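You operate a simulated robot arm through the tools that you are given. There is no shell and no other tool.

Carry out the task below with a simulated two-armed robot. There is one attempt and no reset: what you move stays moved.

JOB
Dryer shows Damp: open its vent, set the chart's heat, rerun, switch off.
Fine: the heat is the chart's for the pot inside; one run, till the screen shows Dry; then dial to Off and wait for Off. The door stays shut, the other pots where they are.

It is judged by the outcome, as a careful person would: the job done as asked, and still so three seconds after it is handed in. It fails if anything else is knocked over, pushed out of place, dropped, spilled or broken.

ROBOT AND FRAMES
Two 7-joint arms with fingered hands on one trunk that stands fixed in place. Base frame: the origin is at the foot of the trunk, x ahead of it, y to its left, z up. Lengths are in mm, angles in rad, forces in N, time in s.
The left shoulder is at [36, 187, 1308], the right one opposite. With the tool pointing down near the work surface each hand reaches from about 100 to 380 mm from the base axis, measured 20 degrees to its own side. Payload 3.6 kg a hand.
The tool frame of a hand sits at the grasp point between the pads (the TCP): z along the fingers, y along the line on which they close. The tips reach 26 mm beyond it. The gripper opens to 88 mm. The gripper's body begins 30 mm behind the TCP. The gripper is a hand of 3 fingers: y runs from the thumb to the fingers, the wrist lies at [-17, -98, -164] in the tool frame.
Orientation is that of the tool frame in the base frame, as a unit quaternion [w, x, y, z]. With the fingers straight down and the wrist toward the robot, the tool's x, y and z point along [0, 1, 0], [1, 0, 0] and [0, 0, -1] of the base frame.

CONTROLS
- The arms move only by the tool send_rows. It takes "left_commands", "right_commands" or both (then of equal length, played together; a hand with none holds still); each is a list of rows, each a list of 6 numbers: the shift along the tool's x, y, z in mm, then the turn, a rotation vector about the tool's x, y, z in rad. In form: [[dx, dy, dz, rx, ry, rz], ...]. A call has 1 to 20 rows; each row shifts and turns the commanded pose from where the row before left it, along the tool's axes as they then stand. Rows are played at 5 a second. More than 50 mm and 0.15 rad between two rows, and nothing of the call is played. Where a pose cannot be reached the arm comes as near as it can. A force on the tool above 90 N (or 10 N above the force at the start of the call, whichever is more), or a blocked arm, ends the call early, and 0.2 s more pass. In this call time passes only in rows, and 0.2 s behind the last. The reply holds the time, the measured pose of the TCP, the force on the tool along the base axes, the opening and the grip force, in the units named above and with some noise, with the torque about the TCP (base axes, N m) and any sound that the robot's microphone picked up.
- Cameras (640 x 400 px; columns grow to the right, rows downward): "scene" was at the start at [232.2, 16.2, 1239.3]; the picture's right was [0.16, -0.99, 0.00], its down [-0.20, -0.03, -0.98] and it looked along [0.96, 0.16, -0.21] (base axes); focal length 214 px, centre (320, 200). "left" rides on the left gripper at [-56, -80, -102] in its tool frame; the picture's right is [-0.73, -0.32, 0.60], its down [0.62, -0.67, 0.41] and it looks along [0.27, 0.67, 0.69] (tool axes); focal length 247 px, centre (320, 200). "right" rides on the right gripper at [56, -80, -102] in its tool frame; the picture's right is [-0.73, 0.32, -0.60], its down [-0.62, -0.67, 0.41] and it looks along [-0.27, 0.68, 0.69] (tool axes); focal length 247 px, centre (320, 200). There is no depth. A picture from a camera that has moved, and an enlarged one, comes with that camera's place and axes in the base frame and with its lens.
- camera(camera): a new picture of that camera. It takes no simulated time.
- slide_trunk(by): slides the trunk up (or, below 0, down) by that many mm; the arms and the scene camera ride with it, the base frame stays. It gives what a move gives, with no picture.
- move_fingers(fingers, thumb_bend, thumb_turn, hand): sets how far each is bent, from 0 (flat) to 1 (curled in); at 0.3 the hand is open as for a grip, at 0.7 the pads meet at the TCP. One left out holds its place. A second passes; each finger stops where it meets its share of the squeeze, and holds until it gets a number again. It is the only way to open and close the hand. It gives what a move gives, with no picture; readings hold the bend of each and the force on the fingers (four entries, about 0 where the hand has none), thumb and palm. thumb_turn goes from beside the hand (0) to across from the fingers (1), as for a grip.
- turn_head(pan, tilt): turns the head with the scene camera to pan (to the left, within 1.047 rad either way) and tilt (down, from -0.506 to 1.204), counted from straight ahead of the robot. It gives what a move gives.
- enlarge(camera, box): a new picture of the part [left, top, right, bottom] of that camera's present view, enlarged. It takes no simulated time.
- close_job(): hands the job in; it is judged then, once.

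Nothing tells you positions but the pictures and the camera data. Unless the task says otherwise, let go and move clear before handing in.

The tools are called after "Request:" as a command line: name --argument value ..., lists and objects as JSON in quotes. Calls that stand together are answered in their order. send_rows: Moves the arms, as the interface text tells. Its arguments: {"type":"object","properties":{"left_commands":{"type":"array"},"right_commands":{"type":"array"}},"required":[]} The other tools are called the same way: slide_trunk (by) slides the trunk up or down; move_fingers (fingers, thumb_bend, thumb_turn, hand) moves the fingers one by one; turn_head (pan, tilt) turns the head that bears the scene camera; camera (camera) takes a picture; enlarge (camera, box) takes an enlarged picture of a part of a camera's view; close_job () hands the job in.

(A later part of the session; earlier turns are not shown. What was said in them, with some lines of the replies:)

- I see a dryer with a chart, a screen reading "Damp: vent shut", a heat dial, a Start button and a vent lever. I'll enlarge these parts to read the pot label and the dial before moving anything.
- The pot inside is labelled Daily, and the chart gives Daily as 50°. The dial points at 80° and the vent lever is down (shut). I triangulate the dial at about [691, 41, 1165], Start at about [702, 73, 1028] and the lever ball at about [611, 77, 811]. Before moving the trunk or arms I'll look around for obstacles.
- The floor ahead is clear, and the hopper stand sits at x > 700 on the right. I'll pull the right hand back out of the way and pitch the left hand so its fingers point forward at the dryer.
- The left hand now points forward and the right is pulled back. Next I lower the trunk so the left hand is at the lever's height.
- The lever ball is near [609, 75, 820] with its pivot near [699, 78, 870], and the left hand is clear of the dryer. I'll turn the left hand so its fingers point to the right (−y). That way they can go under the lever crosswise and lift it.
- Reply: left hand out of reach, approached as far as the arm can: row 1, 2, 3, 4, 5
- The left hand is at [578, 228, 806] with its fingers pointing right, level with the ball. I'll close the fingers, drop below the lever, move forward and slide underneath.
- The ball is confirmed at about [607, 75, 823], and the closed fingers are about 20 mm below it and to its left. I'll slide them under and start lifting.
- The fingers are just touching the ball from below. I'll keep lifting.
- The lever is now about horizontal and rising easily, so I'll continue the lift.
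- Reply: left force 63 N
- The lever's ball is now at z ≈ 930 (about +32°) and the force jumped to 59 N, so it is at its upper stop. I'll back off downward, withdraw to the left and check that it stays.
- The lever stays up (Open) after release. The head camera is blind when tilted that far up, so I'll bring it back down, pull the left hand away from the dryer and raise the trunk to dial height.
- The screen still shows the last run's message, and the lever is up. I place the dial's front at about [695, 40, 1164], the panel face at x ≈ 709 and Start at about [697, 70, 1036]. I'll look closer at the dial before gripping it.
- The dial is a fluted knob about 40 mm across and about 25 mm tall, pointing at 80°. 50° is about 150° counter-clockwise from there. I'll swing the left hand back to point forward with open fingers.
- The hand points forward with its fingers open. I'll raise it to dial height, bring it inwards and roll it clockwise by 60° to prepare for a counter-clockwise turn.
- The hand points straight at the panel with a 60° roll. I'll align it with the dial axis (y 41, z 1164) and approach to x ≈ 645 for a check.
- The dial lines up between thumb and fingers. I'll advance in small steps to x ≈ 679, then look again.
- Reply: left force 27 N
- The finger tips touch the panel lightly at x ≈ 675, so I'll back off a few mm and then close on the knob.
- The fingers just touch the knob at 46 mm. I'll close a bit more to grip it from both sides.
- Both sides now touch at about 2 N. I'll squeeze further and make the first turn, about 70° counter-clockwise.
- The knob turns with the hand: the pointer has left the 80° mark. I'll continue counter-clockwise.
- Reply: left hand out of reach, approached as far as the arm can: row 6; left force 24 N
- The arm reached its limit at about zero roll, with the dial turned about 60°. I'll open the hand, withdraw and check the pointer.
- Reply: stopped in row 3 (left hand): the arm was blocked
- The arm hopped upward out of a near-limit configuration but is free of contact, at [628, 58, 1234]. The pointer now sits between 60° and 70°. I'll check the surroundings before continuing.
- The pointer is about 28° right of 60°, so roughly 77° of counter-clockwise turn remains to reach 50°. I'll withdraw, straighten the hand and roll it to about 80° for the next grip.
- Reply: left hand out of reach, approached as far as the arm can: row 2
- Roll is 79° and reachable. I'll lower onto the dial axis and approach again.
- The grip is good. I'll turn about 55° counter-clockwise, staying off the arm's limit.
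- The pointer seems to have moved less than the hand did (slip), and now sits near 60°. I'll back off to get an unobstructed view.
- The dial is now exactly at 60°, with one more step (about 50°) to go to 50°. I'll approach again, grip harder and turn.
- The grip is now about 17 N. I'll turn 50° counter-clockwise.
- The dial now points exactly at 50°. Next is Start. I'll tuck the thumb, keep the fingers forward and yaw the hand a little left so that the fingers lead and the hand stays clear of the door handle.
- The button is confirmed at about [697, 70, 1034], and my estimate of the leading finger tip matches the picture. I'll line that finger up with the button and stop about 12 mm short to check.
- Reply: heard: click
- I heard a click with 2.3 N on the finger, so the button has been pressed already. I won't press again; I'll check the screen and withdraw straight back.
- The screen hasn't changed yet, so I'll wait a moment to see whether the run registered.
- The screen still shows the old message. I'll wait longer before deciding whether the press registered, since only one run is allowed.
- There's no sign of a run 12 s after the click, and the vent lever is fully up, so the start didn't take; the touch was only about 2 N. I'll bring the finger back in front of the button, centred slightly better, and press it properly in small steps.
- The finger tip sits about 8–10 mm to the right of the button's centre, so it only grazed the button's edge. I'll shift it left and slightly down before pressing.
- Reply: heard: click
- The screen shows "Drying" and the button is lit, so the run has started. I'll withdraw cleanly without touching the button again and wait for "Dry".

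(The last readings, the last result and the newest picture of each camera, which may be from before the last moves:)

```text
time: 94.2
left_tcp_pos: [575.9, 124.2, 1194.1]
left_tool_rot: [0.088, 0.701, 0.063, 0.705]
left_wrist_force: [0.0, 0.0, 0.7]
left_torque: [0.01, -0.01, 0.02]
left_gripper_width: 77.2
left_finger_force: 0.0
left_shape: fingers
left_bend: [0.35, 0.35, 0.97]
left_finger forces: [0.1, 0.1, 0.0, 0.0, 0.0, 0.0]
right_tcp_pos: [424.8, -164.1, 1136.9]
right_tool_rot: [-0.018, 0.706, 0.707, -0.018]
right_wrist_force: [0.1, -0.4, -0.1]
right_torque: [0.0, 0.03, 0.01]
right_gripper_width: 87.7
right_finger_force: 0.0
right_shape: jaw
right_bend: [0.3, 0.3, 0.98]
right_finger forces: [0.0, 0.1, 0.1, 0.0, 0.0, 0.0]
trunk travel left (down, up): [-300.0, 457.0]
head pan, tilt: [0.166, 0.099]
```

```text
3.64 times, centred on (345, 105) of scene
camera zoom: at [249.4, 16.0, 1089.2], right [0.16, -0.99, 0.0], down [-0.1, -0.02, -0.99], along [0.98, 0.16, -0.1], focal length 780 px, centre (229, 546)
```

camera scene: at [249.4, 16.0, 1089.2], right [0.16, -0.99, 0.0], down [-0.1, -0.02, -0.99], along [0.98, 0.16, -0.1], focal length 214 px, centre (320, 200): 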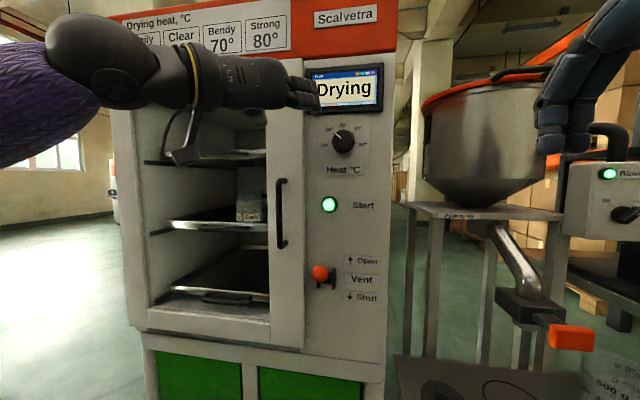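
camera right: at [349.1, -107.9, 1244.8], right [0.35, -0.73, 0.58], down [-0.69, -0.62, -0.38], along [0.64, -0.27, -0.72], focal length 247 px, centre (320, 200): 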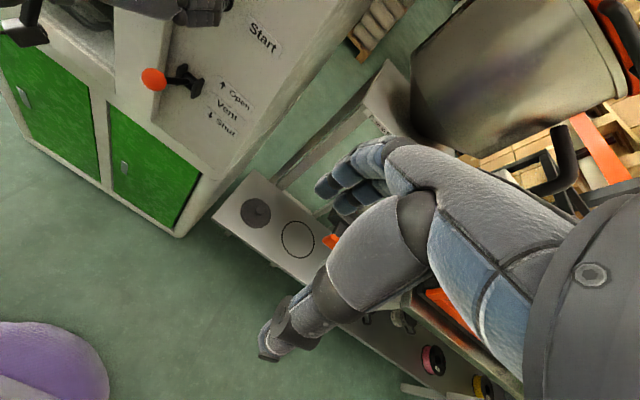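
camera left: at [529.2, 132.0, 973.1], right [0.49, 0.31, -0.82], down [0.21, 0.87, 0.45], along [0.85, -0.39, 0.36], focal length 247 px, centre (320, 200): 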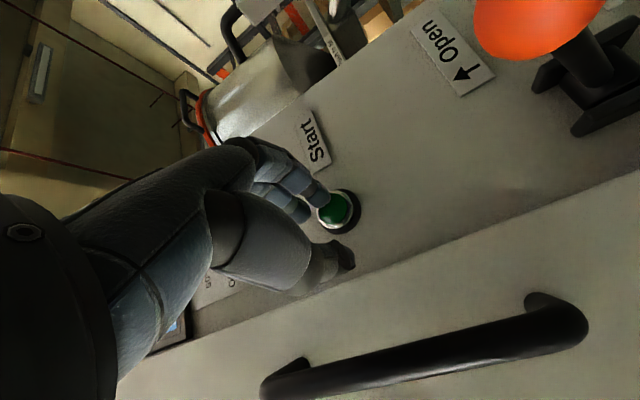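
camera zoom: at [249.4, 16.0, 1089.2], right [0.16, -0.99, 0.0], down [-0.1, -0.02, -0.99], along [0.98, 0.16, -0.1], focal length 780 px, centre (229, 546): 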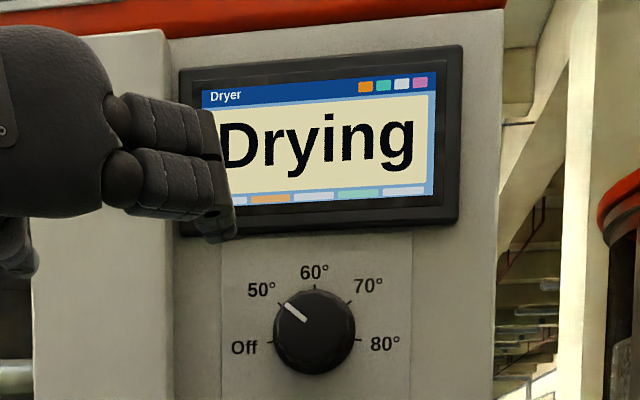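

The dryer is running at 50° with the vent open. I'll hold still and wait for it to finish.

Request:
send_rows --left_commands '[[0, 0, 0, 0, 0, 0], [0, 0, 0, 0, 0, 0], [0, 0, 0, 0, 0, 0], [0, 0, 0, 0, 0, 0], [0, 0, 0, 0, 0, 0], [0, 0, 0, 0, 0, 0], [0, 0, 0, 0, 0, 0], [0, 0, 0, 0, 0, 0], [0, 0, 0, 0, 0, 0], [0, 0, 0, 0, 0, 0], [0, 0, 0, 0, 0, 0], [0, 0, 0, 0, 0, 0], [0, 0, 0, 0, 0, 0], [0, 0, 0, 0, 0, 0], [0, 0, 0, 0, 0, 0], [0, 0, 0, 0, 0, 0], [0, 0, 0, 0, 0, 0], [0, 0, 0, 0, 0, 0], [0, 0, 0, 0, 0, 0], [0, 0, 0, 0, 0, 0]]'

Request:
enlarge --camera "scene" --box '[290, 50, 400, 160]'

Request:
send_rows --left_commands '[[0, 0, 0, 0, 0, 0], [0, 0, 0, 0, 0, 0], [0, 0, 0, 0, 0, 0], [0, 0, 0, 0, 0, 0], [0, 0, 0, 0, 0, 0], [0, 0, 0, 0, 0, 0], [0, 0, 0, 0, 0, 0], [0, 0, 0, 0, 0, 0], [0, 0, 0, 0, 0, 0], [0, 0, 0, 0, 0, 0], [0, 0, 0, 0, 0, 0], [0, 0, 0, 0, 0, 0], [0, 0, 0, 0, 0, 0], [0, 0, 0, 0, 0, 0], [0, 0, 0, 0, 0, 0], [0, 0, 0, 0, 0, 0], [0, 0, 0, 0, 0, 0], [0, 0, 0, 0, 0, 0], [0, 0, 0, 0, 0, 0], [0, 0, 0, 0, 0, 0]]'

Request:
enlarge --camera "scene" --box '[290, 50, 400, 160]'

```text
time: 98.4
left_tcp_pos: [575.6, 125.0, 1195.0]
left_tool_rot: [0.088, 0.7, 0.063, 0.706]
left_wrist_force: [-0.4, 0.6, 0.4]
left_torque: [-0.01, -0.02, -0.01]
left_gripper_width: 77.1
left_finger_force: 0.1
left_shape: fingers
left_bend: [0.35, 0.35, 0.97]
left_finger forces: [0.1, 0.1, 0.0, 0.0, 0.0, 0.1]
right_tcp_pos: [424.4, -164.5, 1138.7]
right_tool_rot: [-0.018, 0.707, 0.707, -0.019]
right_wrist_force: [-0.5, 0.5, -0.1]
right_torque: [0.02, -0.02, -0.01]
right_gripper_width: 87.6
right_finger_force: 0.1
right_shape: jaw
right_bend: [0.3, 0.3, 0.98]
right_finger forces: [0.0, 0.0, 0.0, 0.0, 0.0, 0.0]
trunk travel left (down, up): [-300.0, 457.0]
head pan, tilt: [0.166, 0.099]
```

```text
3.64 times, centred on (345, 105) of scene
camera zoom: at [249.4, 15.9, 1089.2], right [0.16, -0.99, 0.0], down [-0.1, -0.02, -0.99], along [0.98, 0.16, -0.1], focal length 780 px, centre (229, 546)
```

zoom: 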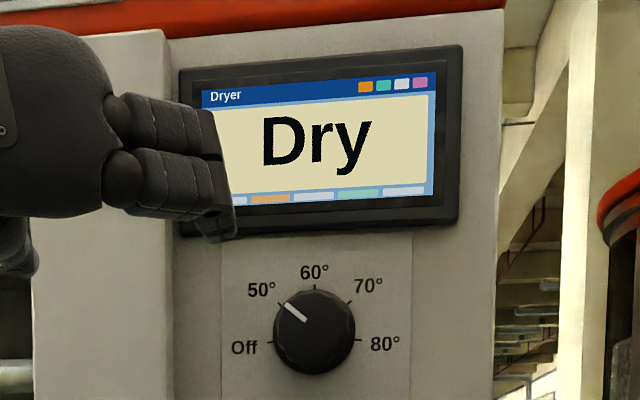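

```text
time: 102.6
left_tcp_pos: [576.2, 124.9, 1194.3]
left_tool_rot: [0.088, 0.7, 0.063, 0.706]
left_wrist_force: [-1.1, 0.2, 0.3]
left_torque: [0.02, -0.01, 0.0]
left_gripper_width: 77.4
left_finger_force: 0.2
left_shape: fingers
left_bend: [0.35, 0.35, 0.97]
left_finger forces: [0.0, 0.0, 0.0, 0.0, 0.0, 0.0]
right_tcp_pos: [424.6, -164.0, 1138.0]
right_tool_rot: [-0.018, 0.706, 0.707, -0.019]
right_wrist_force: [0.7, 0.1, 0.3]
right_torque: [0.02, -0.01, -0.01]
right_gripper_width: 87.6
right_finger_force: 0.0
right_shape: jaw
right_bend: [0.3, 0.3, 0.98]
right_finger forces: [0.1, 0.0, 0.0, 0.1, 0.1, 0.1]
trunk travel left (down, up): [-300.0, 457.0]
head pan, tilt: [0.166, 0.099]
```

```text
3.64 times, centred on (345, 105) of scene
camera zoom: at [249.4, 15.9, 1089.2], right [0.16, -0.99, 0.0], down [-0.1, -0.02, -0.99], along [0.98, 0.16, -0.1], focal length 780 px, centre (229, 546)
```

zoom: 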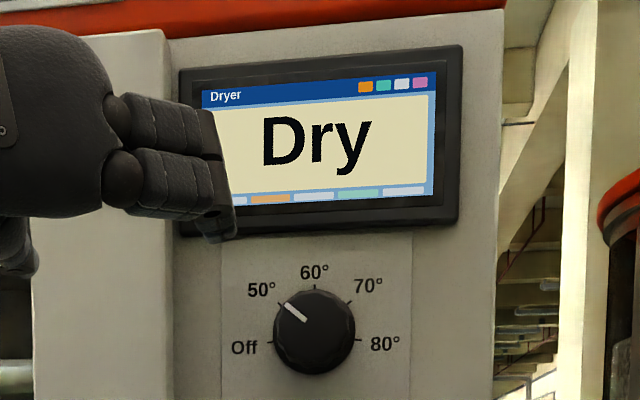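

The screen shows "Dry". Now I'll turn the dial to Off with the same grip that worked for the last step.

Request:
send_rows --left_commands '[[-12, 18.2, 0, 0, 0, 0], [-12, 18.2, 0, 0, 0, 0], [-12, 18.2, 0, 0, 0, 0], [-12, 18.2, 0, 0, 0, 0.06], [0, 0, 20, 0, 0, 0], [0, 0, 20, 0, 0, 0], [0, 0, 20, 0, 0, 0], [0, 0, 12, 0, 0, 0]]'

Request:
camera --camera "left"

```text
time: 104.4
left_tcp_pos: [645.8, 39.8, 1161.5]
left_tool_rot: [0.068, 0.702, 0.042, 0.707]
left_wrist_force: [0.2, 1.2, -0.6]
left_torque: [-0.02, -0.02, 0.05]
left_gripper_width: 77.8
left_finger_force: 0.1
left_shape: fingers
left_bend: [0.35, 0.35, 0.97]
left_finger forces: [0.1, 0.1, 0.0, 0.1, 0.0, 0.0]
right_tcp_pos: [424.0, -164.8, 1139.2]
right_tool_rot: [-0.018, 0.707, 0.707, -0.018]
right_wrist_force: [0.4, 0.4, 0.8]
right_torque: [0.0, 0.01, -0.01]
right_gripper_width: 87.5
right_finger_force: 0.1
right_shape: jaw
right_bend: [0.3, 0.3, 0.98]
right_finger forces: [0.0, 0.0, 0.1, 0.0, 0.0, 0.1]
trunk travel left (down, up): [-300.0, 457.0]
head pan, tilt: [0.166, 0.099]
```

```text
taken
camera left: at [548.3, 113.9, 1092.3], right [0.61, 0.18, -0.77], down [0.43, 0.74, 0.52], along [0.66, -0.65, 0.37], focal length 247 px, centre (320, 200)
```

left: 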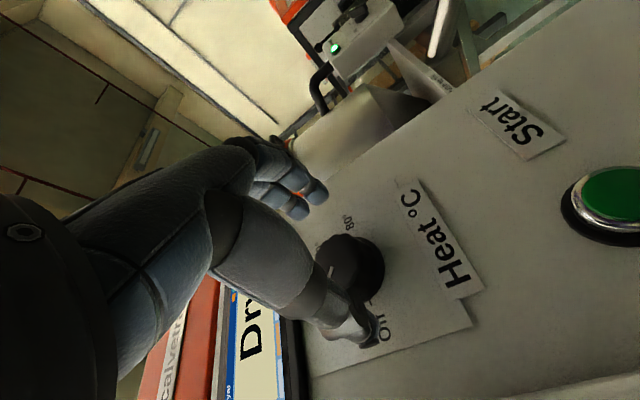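

Request:
send_rows --left_commands '[[2, -1, 8, 0, 0, 0], [0, 0, 8, 0, 0, 0], [0, 0, 7, 0, 0, 0]]'

Request:
move_fingers --hand "left" --fingers 0.54 --thumb_bend 0.54

Request:
move_fingers --hand "left" --fingers 0.75 --thumb_bend 0.75

Request:
enlarge --camera "left" --box '[240, 150, 440, 350]'

```text
time: 105.2
left_tcp_pos: [668.8, 41.4, 1164.5]
left_tool_rot: [0.067, 0.702, 0.042, 0.708]
left_wrist_force: [0.0, -0.4, -0.9]
left_torque: [-0.02, 0.01, 0.01]
left_gripper_width: 77.6
left_finger_force: 0.1
left_shape: fingers
left_bend: [0.35, 0.35, 0.97]
left_finger forces: [0.1, 0.0, 0.1, 0.0, 0.1, 0.0]
right_tcp_pos: [424.3, -165.2, 1139.0]
right_tool_rot: [-0.018, 0.707, 0.707, -0.018]
right_wrist_force: [0.3, -0.2, 0.0]
right_torque: [-0.01, 0.0, -0.02]
right_gripper_width: 87.4
right_finger_force: 0.1
right_shape: jaw
right_bend: [0.3, 0.3, 0.98]
right_finger forces: [0.0, 0.1, 0.0, 0.0, 0.0, 0.0]
trunk travel left (down, up): [-300.0, 457.0]
head pan, tilt: [0.166, 0.099]
```

```text
time: 106.2
left_tcp_pos: [668.9, 42.0, 1164.7]
left_tool_rot: [0.066, 0.702, 0.042, 0.708]
left_wrist_force: [1.0, 0.9, 0.2]
left_torque: [0.01, -0.05, 0.0]
left_gripper_width: 37.8
left_finger_force: 0.4
left_shape: fingers
left_bend: [0.54, 0.53, 0.97]
left_finger forces: [0.0, 0.0, 0.0, 0.1, 0.8, 0.0]
right_tcp_pos: [424.0, -163.0, 1138.0]
right_tool_rot: [-0.018, 0.707, 0.706, -0.019]
right_wrist_force: [0.3, 0.2, 0.4]
right_torque: [0.02, 0.01, 0.01]
right_gripper_width: 87.6
right_finger_force: 0.1
right_shape: jaw
right_bend: [0.3, 0.3, 0.98]
right_finger forces: [0.0, 0.0, 0.1, 0.0, 0.0, 0.1]
trunk travel left (down, up): [-300.0, 457.0]
head pan, tilt: [0.166, 0.099]
```

```text
time: 107.2
left_tcp_pos: [668.8, 38.7, 1164.4]
left_tool_rot: [0.068, 0.702, 0.041, 0.708]
left_wrist_force: [4.0, -9.6, 4.2]
left_torque: [0.02, -0.13, -0.18]
left_gripper_width: 31.7
left_finger_force: 18.3
left_shape: fingers
left_bend: [0.61, 0.56, 0.97]
left_finger forces: [10.2, 13.0, 0.1, 0.0, 12.4, 0.1]
right_tcp_pos: [424.3, -166.1, 1137.9]
right_tool_rot: [-0.019, 0.707, 0.707, -0.018]
right_wrist_force: [-0.2, 0.2, 0.1]
right_torque: [-0.01, 0.01, 0.01]
right_gripper_width: 87.5
right_finger_force: 0.1
right_shape: jaw
right_bend: [0.3, 0.3, 0.98]
right_finger forces: [0.0, 0.1, 0.1, 0.0, 0.0, 0.0]
trunk travel left (down, up): [-300.0, 457.0]
head pan, tilt: [0.166, 0.099]
```

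```text
2.00 times, centred on (340, 250) of left
camera zoom: at [571.4, 112.6, 1095.3], right [0.62, 0.18, -0.77], down [0.43, 0.74, 0.52], along [0.66, -0.65, 0.38], focal length 494 px, centre (280, 100)
```

zoom: 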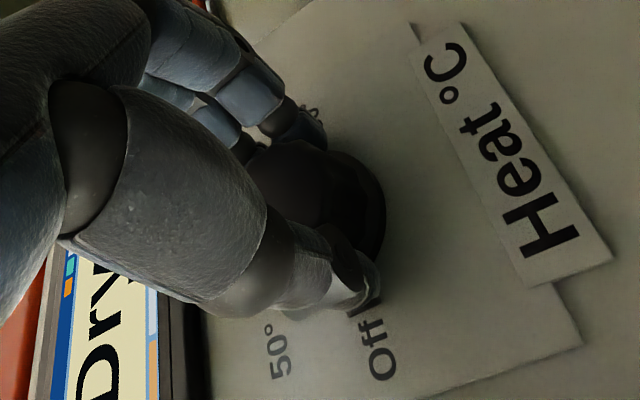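

Good grip at about 18 N. I'll turn roughly 50° counter-clockwise to Off.

Request:
send_rows --left_commands '[[0, 0, 0, 0, 0, -0.109], [0, 0, 0, 0, 0, -0.109], [0, 0, 0, 0, 0, -0.109], [0, 0, 0, 0, 0, -0.109], [0, 0, 0, 0, 0, -0.109], [0, 0, 0, 0, 0, -0.109], [0, 0, 0, 0, 0, -0.109], [0, 0, 0, 0, 0, -0.109]]'

Request:
camera --camera "scene"

Request:
move_fingers --hand "left" --fingers 0.35 --thumb_bend 0.35

Request:
send_rows --left_commands '[[0, 0, -10, 0, 0, 0], [0, 0, -15, 0, 0, 0], [0, 0, -15, 0, 0, 0], [0, 0, -20, 0, 0, 0.14], [0, 0, -20, 0, 0, 0.14], [0, 0, -20, 0, 0, 0.14], [0, 0, 0, 0, 0, 0.14], [10, -20, 0, 0, 0, 0.14], [20, -20, 0, 0, 0, 0.14], [0, -20, 0, 0, 0, 0]]'

Request:
enlarge --camera "scene" --box '[290, 50, 400, 160]'

```text
time: 109.0
left_tcp_pos: [667.2, 41.9, 1166.3]
left_tool_rot: [0.36, 0.617, 0.334, 0.614]
left_wrist_force: [8.3, -2.2, 16.2]
left_torque: [0.03, -0.44, -0.07]
left_gripper_width: 32.0
left_finger_force: 18.6
left_shape: fingers
left_bend: [0.6, 0.57, 0.97]
left_finger forces: [9.0, 18.8, 0.1, 0.1, 9.5, 0.0]
right_tcp_pos: [424.7, -164.1, 1139.6]
right_tool_rot: [-0.019, 0.706, 0.707, -0.019]
right_wrist_force: [0.2, 0.5, 0.7]
right_torque: [0.0, -0.01, -0.02]
right_gripper_width: 87.8
right_finger_force: 0.1
right_shape: jaw
right_bend: [0.3, 0.3, 0.98]
right_finger forces: [0.0, 0.1, 0.1, 0.0, 0.0, 0.0]
trunk travel left (down, up): [-300.0, 457.0]
head pan, tilt: [0.166, 0.099]
```

```text
taken
camera scene: at [249.2, 15.5, 1089.4], right [0.17, -0.99, 0.0], down [-0.1, -0.02, -1.0], along [0.98, 0.16, -0.1], focal length 214 px, centre (320, 200)
```

scene: 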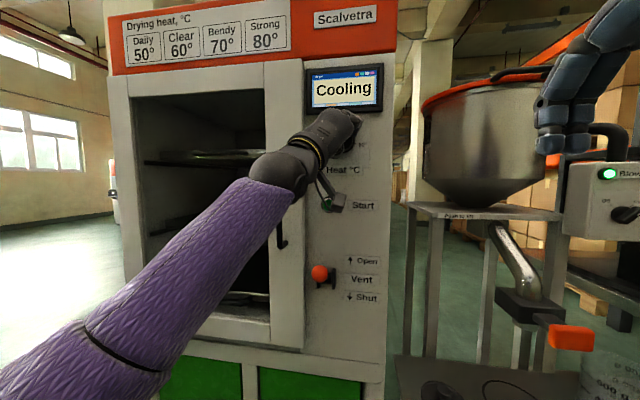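

```text
time: 110.0
left_tcp_pos: [667.7, 40.7, 1165.0]
left_tool_rot: [0.36, 0.618, 0.335, 0.613]
left_wrist_force: [0.0, 0.2, 0.4]
left_torque: [0.01, -0.01, -0.02]
left_gripper_width: 77.2
left_finger_force: 0.1
left_shape: fingers
left_bend: [0.35, 0.35, 0.97]
left_finger forces: [0.0, 0.0, 0.0, 0.0, 0.0, 0.0]
right_tcp_pos: [425.0, -163.7, 1138.7]
right_tool_rot: [-0.019, 0.707, 0.707, -0.018]
right_wrist_force: [0.2, 0.4, 0.1]
right_torque: [0.02, 0.0, 0.03]
right_gripper_width: 87.6
right_finger_force: 0.0
right_shape: jaw
right_bend: [0.3, 0.3, 0.98]
right_finger forces: [0.0, 0.0, 0.0, 0.1, 0.1, 0.0]
trunk travel left (down, up): [-300.0, 457.0]
head pan, tilt: [0.166, 0.099]
```

```text
time: 112.2
left_tcp_pos: [570.4, 112.7, 1170.8]
left_tool_rot: [0.078, 0.701, 0.053, 0.706]
left_wrist_force: [-0.5, 0.8, 0.1]
left_torque: [-0.02, -0.01, -0.02]
left_gripper_width: 77.3
left_finger_force: 0.1
left_shape: fingers
left_bend: [0.35, 0.35, 0.97]
left_finger forces: [0.0, 0.0, 0.0, 0.1, 0.1, 0.0]
right_tcp_pos: [424.8, -161.8, 1138.7]
right_tool_rot: [-0.018, 0.707, 0.707, -0.019]
right_wrist_force: [-0.4, -0.8, -0.7]
right_torque: [-0.02, 0.01, -0.01]
right_gripper_width: 87.7
right_finger_force: 0.0
right_shape: jaw
right_bend: [0.3, 0.3, 0.98]
right_finger forces: [0.0, 0.1, 0.0, 0.0, 0.1, 0.0]
trunk travel left (down, up): [-300.0, 457.0]
head pan, tilt: [0.166, 0.099]
```

```text
3.64 times, centred on (345, 105) of scene
camera zoom: at [249.3, 16.3, 1089.2], right [0.16, -0.99, 0.0], down [-0.1, -0.02, -0.99], along [0.98, 0.16, -0.1], focal length 780 px, centre (229, 546)
```

zoom: 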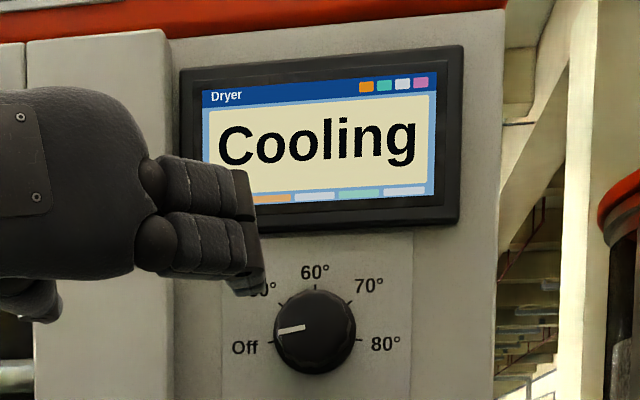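

The dial is at Off and the screen shows "Cooling". I'll move the hand back out of the way and wait for "Off".

Request:
send_rows --left_commands '[[0, -15, -15, 0, 0, 0], [0, -15, -15, 0, 0, 0], [0, -15, -15, 0, 0, 0], [0, -15, -15, 0, 0, 0], [0, 0, 0, 0, 0, 0], [0, 0, 0, 0, 0, 0], [0, 0, 0, 0, 0, 0], [0, 0, 0, 0, 0, 0], [0, 0, 0, 0, 0, 0], [0, 0, 0, 0, 0, 0], [0, 0, 0, 0, 0, 0], [0, 0, 0, 0, 0, 0], [0, 0, 0, 0, 0, 0], [0, 0, 0, 0, 0, 0], [0, 0, 0, 0, 0, 0], [0, 0, 0, 0, 0, 0], [0, 0, 0, 0, 0, 0], [0, 0, 0, 0, 0, 0], [0, 0, 0, 0, 0, 0], [0, 0, 0, 0, 0, 0]]'

Request:
camera --camera "scene"

Request:
enlarge --camera "scene" --box '[290, 50, 400, 160]'

```text
time: 116.4
left_tcp_pos: [512.0, 172.3, 1159.8]
left_tool_rot: [0.079, 0.702, 0.053, 0.706]
left_wrist_force: [-0.3, 0.1, 0.2]
left_torque: [0.01, 0.01, 0.01]
left_gripper_width: 77.5
left_finger_force: 0.0
left_shape: fingers
left_bend: [0.35, 0.35, 0.97]
left_finger forces: [0.1, 0.1, 0.1, 0.0, 0.0, 0.0]
right_tcp_pos: [424.1, -164.6, 1139.6]
right_tool_rot: [-0.019, 0.707, 0.707, -0.019]
right_wrist_force: [-0.4, 0.6, 0.8]
right_torque: [0.0, -0.01, -0.03]
right_gripper_width: 87.9
right_finger_force: 0.0
right_shape: jaw
right_bend: [0.3, 0.3, 0.98]
right_finger forces: [0.0, 0.0, 0.0, 0.0, 0.0, 0.0]
trunk travel left (down, up): [-300.0, 457.0]
head pan, tilt: [0.166, 0.099]
```

```text
taken
camera scene: at [249.4, 16.0, 1089.2], right [0.16, -0.99, 0.0], down [-0.1, -0.02, -0.99], along [0.98, 0.16, -0.1], focal length 214 px, centre (320, 200)
```

scene: 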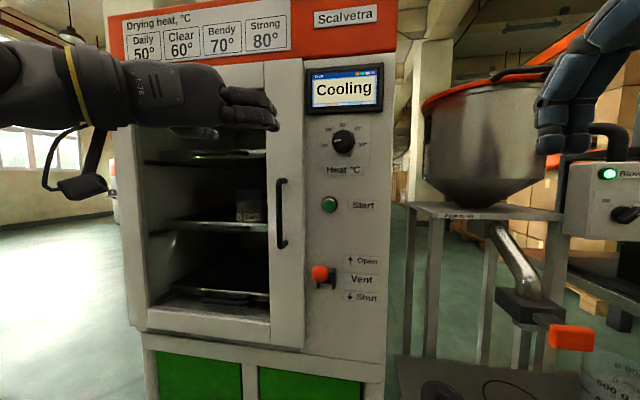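

```text
3.64 times, centred on (345, 105) of scene
camera zoom: at [249.4, 16.0, 1089.2], right [0.16, -0.99, 0.0], down [-0.1, -0.02, -0.99], along [0.98, 0.16, -0.1], focal length 780 px, centre (229, 546)
```

zoom: 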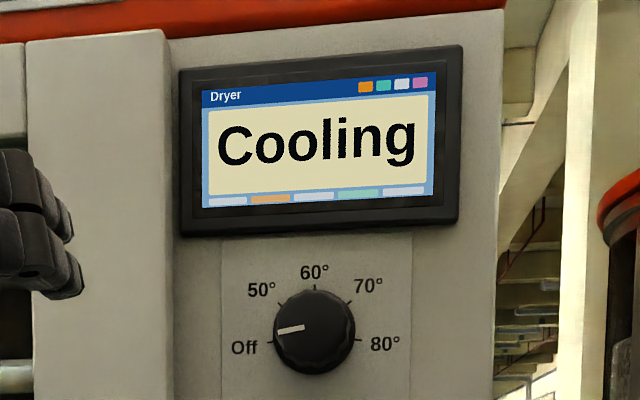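

The dryer is still cooling with the dial at Off, so I'll keep waiting.

Request:
send_rows --left_commands '[[0, 0, 0, 0, 0, 0], [0, 0, 0, 0, 0, 0], [0, 0, 0, 0, 0, 0], [0, 0, 0, 0, 0, 0], [0, 0, 0, 0, 0, 0], [0, 0, 0, 0, 0, 0], [0, 0, 0, 0, 0, 0], [0, 0, 0, 0, 0, 0], [0, 0, 0, 0, 0, 0], [0, 0, 0, 0, 0, 0], [0, 0, 0, 0, 0, 0], [0, 0, 0, 0, 0, 0], [0, 0, 0, 0, 0, 0], [0, 0, 0, 0, 0, 0], [0, 0, 0, 0, 0, 0], [0, 0, 0, 0, 0, 0], [0, 0, 0, 0, 0, 0], [0, 0, 0, 0, 0, 0], [0, 0, 0, 0, 0, 0], [0, 0, 0, 0, 0, 0]]'

Request:
enlarge --camera "scene" --box '[290, 50, 400, 160]'

Request:
send_rows --left_commands '[[0, 0, 0, 0, 0, 0], [0, 0, 0, 0, 0, 0], [0, 0, 0, 0, 0, 0], [0, 0, 0, 0, 0, 0], [0, 0, 0, 0, 0, 0], [0, 0, 0, 0, 0, 0], [0, 0, 0, 0, 0, 0], [0, 0, 0, 0, 0, 0], [0, 0, 0, 0, 0, 0], [0, 0, 0, 0, 0, 0], [0, 0, 0, 0, 0, 0], [0, 0, 0, 0, 0, 0], [0, 0, 0, 0, 0, 0], [0, 0, 0, 0, 0, 0], [0, 0, 0, 0, 0, 0], [0, 0, 0, 0, 0, 0], [0, 0, 0, 0, 0, 0], [0, 0, 0, 0, 0, 0], [0, 0, 0, 0, 0, 0], [0, 0, 0, 0, 0, 0]]'

Request:
enlarge --camera "scene" --box '[290, 50, 400, 160]'

Request:
camera --camera "scene"

```text
time: 120.6
left_tcp_pos: [512.5, 172.2, 1162.0]
left_tool_rot: [0.079, 0.701, 0.054, 0.706]
left_wrist_force: [0.5, 0.5, -0.3]
left_torque: [0.01, -0.03, 0.01]
left_gripper_width: 77.4
left_finger_force: 0.1
left_shape: fingers
left_bend: [0.35, 0.35, 0.97]
left_finger forces: [0.0, 0.1, 0.1, 0.0, 0.0, 0.0]
right_tcp_pos: [423.0, -164.3, 1139.0]
right_tool_rot: [-0.018, 0.707, 0.707, -0.018]
right_wrist_force: [-0.5, -0.1, -0.2]
right_torque: [0.01, 0.03, -0.01]
right_gripper_width: 87.9
right_finger_force: 0.1
right_shape: jaw
right_bend: [0.3, 0.3, 0.98]
right_finger forces: [0.1, 0.0, 0.0, 0.0, 0.0, 0.0]
trunk travel left (down, up): [-300.0, 457.0]
head pan, tilt: [0.166, 0.099]
```

```text
3.64 times, centred on (345, 105) of scene
camera zoom: at [249.4, 16.0, 1089.2], right [0.16, -0.99, 0.0], down [-0.1, -0.02, -0.99], along [0.98, 0.16, -0.1], focal length 780 px, centre (229, 546)
```

zoom: 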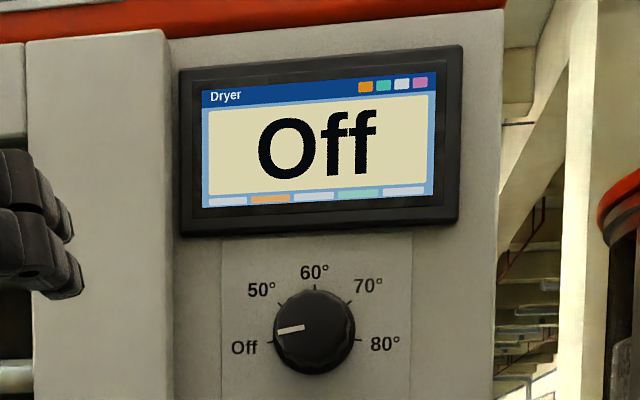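

```text
time: 124.8
left_tcp_pos: [513.0, 172.7, 1159.8]
left_tool_rot: [0.079, 0.702, 0.054, 0.706]
left_wrist_force: [0.3, -0.3, 0.3]
left_torque: [0.04, 0.0, -0.03]
left_gripper_width: 77.4
left_finger_force: 0.1
left_shape: fingers
left_bend: [0.35, 0.35, 0.97]
left_finger forces: [0.0, 0.1, 0.1, 0.0, 0.0, 0.0]
right_tcp_pos: [424.9, -163.7, 1139.2]
right_tool_rot: [-0.019, 0.707, 0.707, -0.019]
right_wrist_force: [0.1, 0.2, 0.2]
right_torque: [0.03, 0.01, 0.0]
right_gripper_width: 87.4
right_finger_force: 0.0
right_shape: jaw
right_bend: [0.3, 0.3, 0.98]
right_finger forces: [0.1, 0.1, 0.1, 0.1, 0.1, 0.1]
trunk travel left (down, up): [-300.0, 457.0]
head pan, tilt: [0.166, 0.099]
```

```text
3.64 times, centred on (345, 105) of scene
camera zoom: at [249.4, 16.0, 1089.2], right [0.16, -0.99, 0.0], down [-0.1, -0.02, -0.99], along [0.98, 0.16, -0.1], focal length 780 px, centre (229, 546)
```

zoom: 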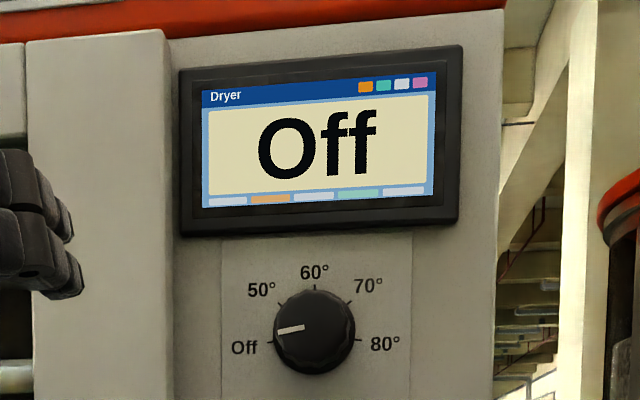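

```text
taken
camera scene: at [249.4, 16.0, 1089.2], right [0.16, -0.99, 0.0], down [-0.1, -0.02, -0.99], along [0.98, 0.16, -0.1], focal length 214 px, centre (320, 200)
```

scene: 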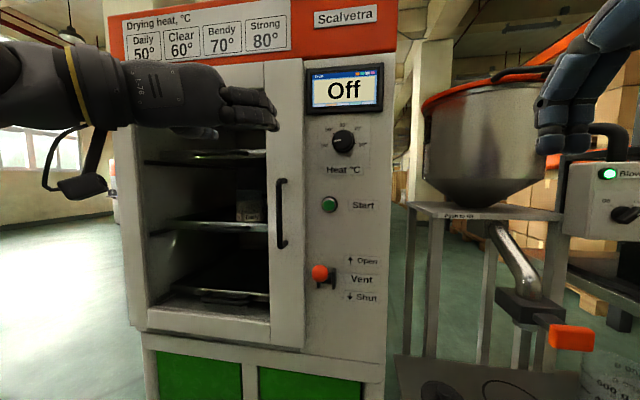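

The screen reads "Off", the dial points to Off, the vent lever is up and the door is shut. The Daily pot is still on its tray and both hands are clear, so I'm handing the job in.

Request:
close_job

```text
The job is handed in.
```

The dryer job is done and handed in. The dryer went through one run and its screen now reads "Off".

- **Vent:** I raised the lever to Open and it stayed up.
- **Heat:** the pot inside is labelled Daily, which the chart lists at 50°, so I turned the dial from 80° to 50°.
- **Run:** my first touch on Start clicked, but the screen stayed on "Damp: vent shut" for about 12 seconds. I took that as not started and pressed again. The screen then went to "Drying" and on to "Dry".
- **Switch off:** I turned the dial to Off after "Dry" showed. The screen went through "Cooling" to "Off" and was still "Off" when I last checked, about four seconds later.

The door stayed shut, the Daily pot is still on its tray, and I saw nothing knocked over or moved. Both hands were clear when I handed in.
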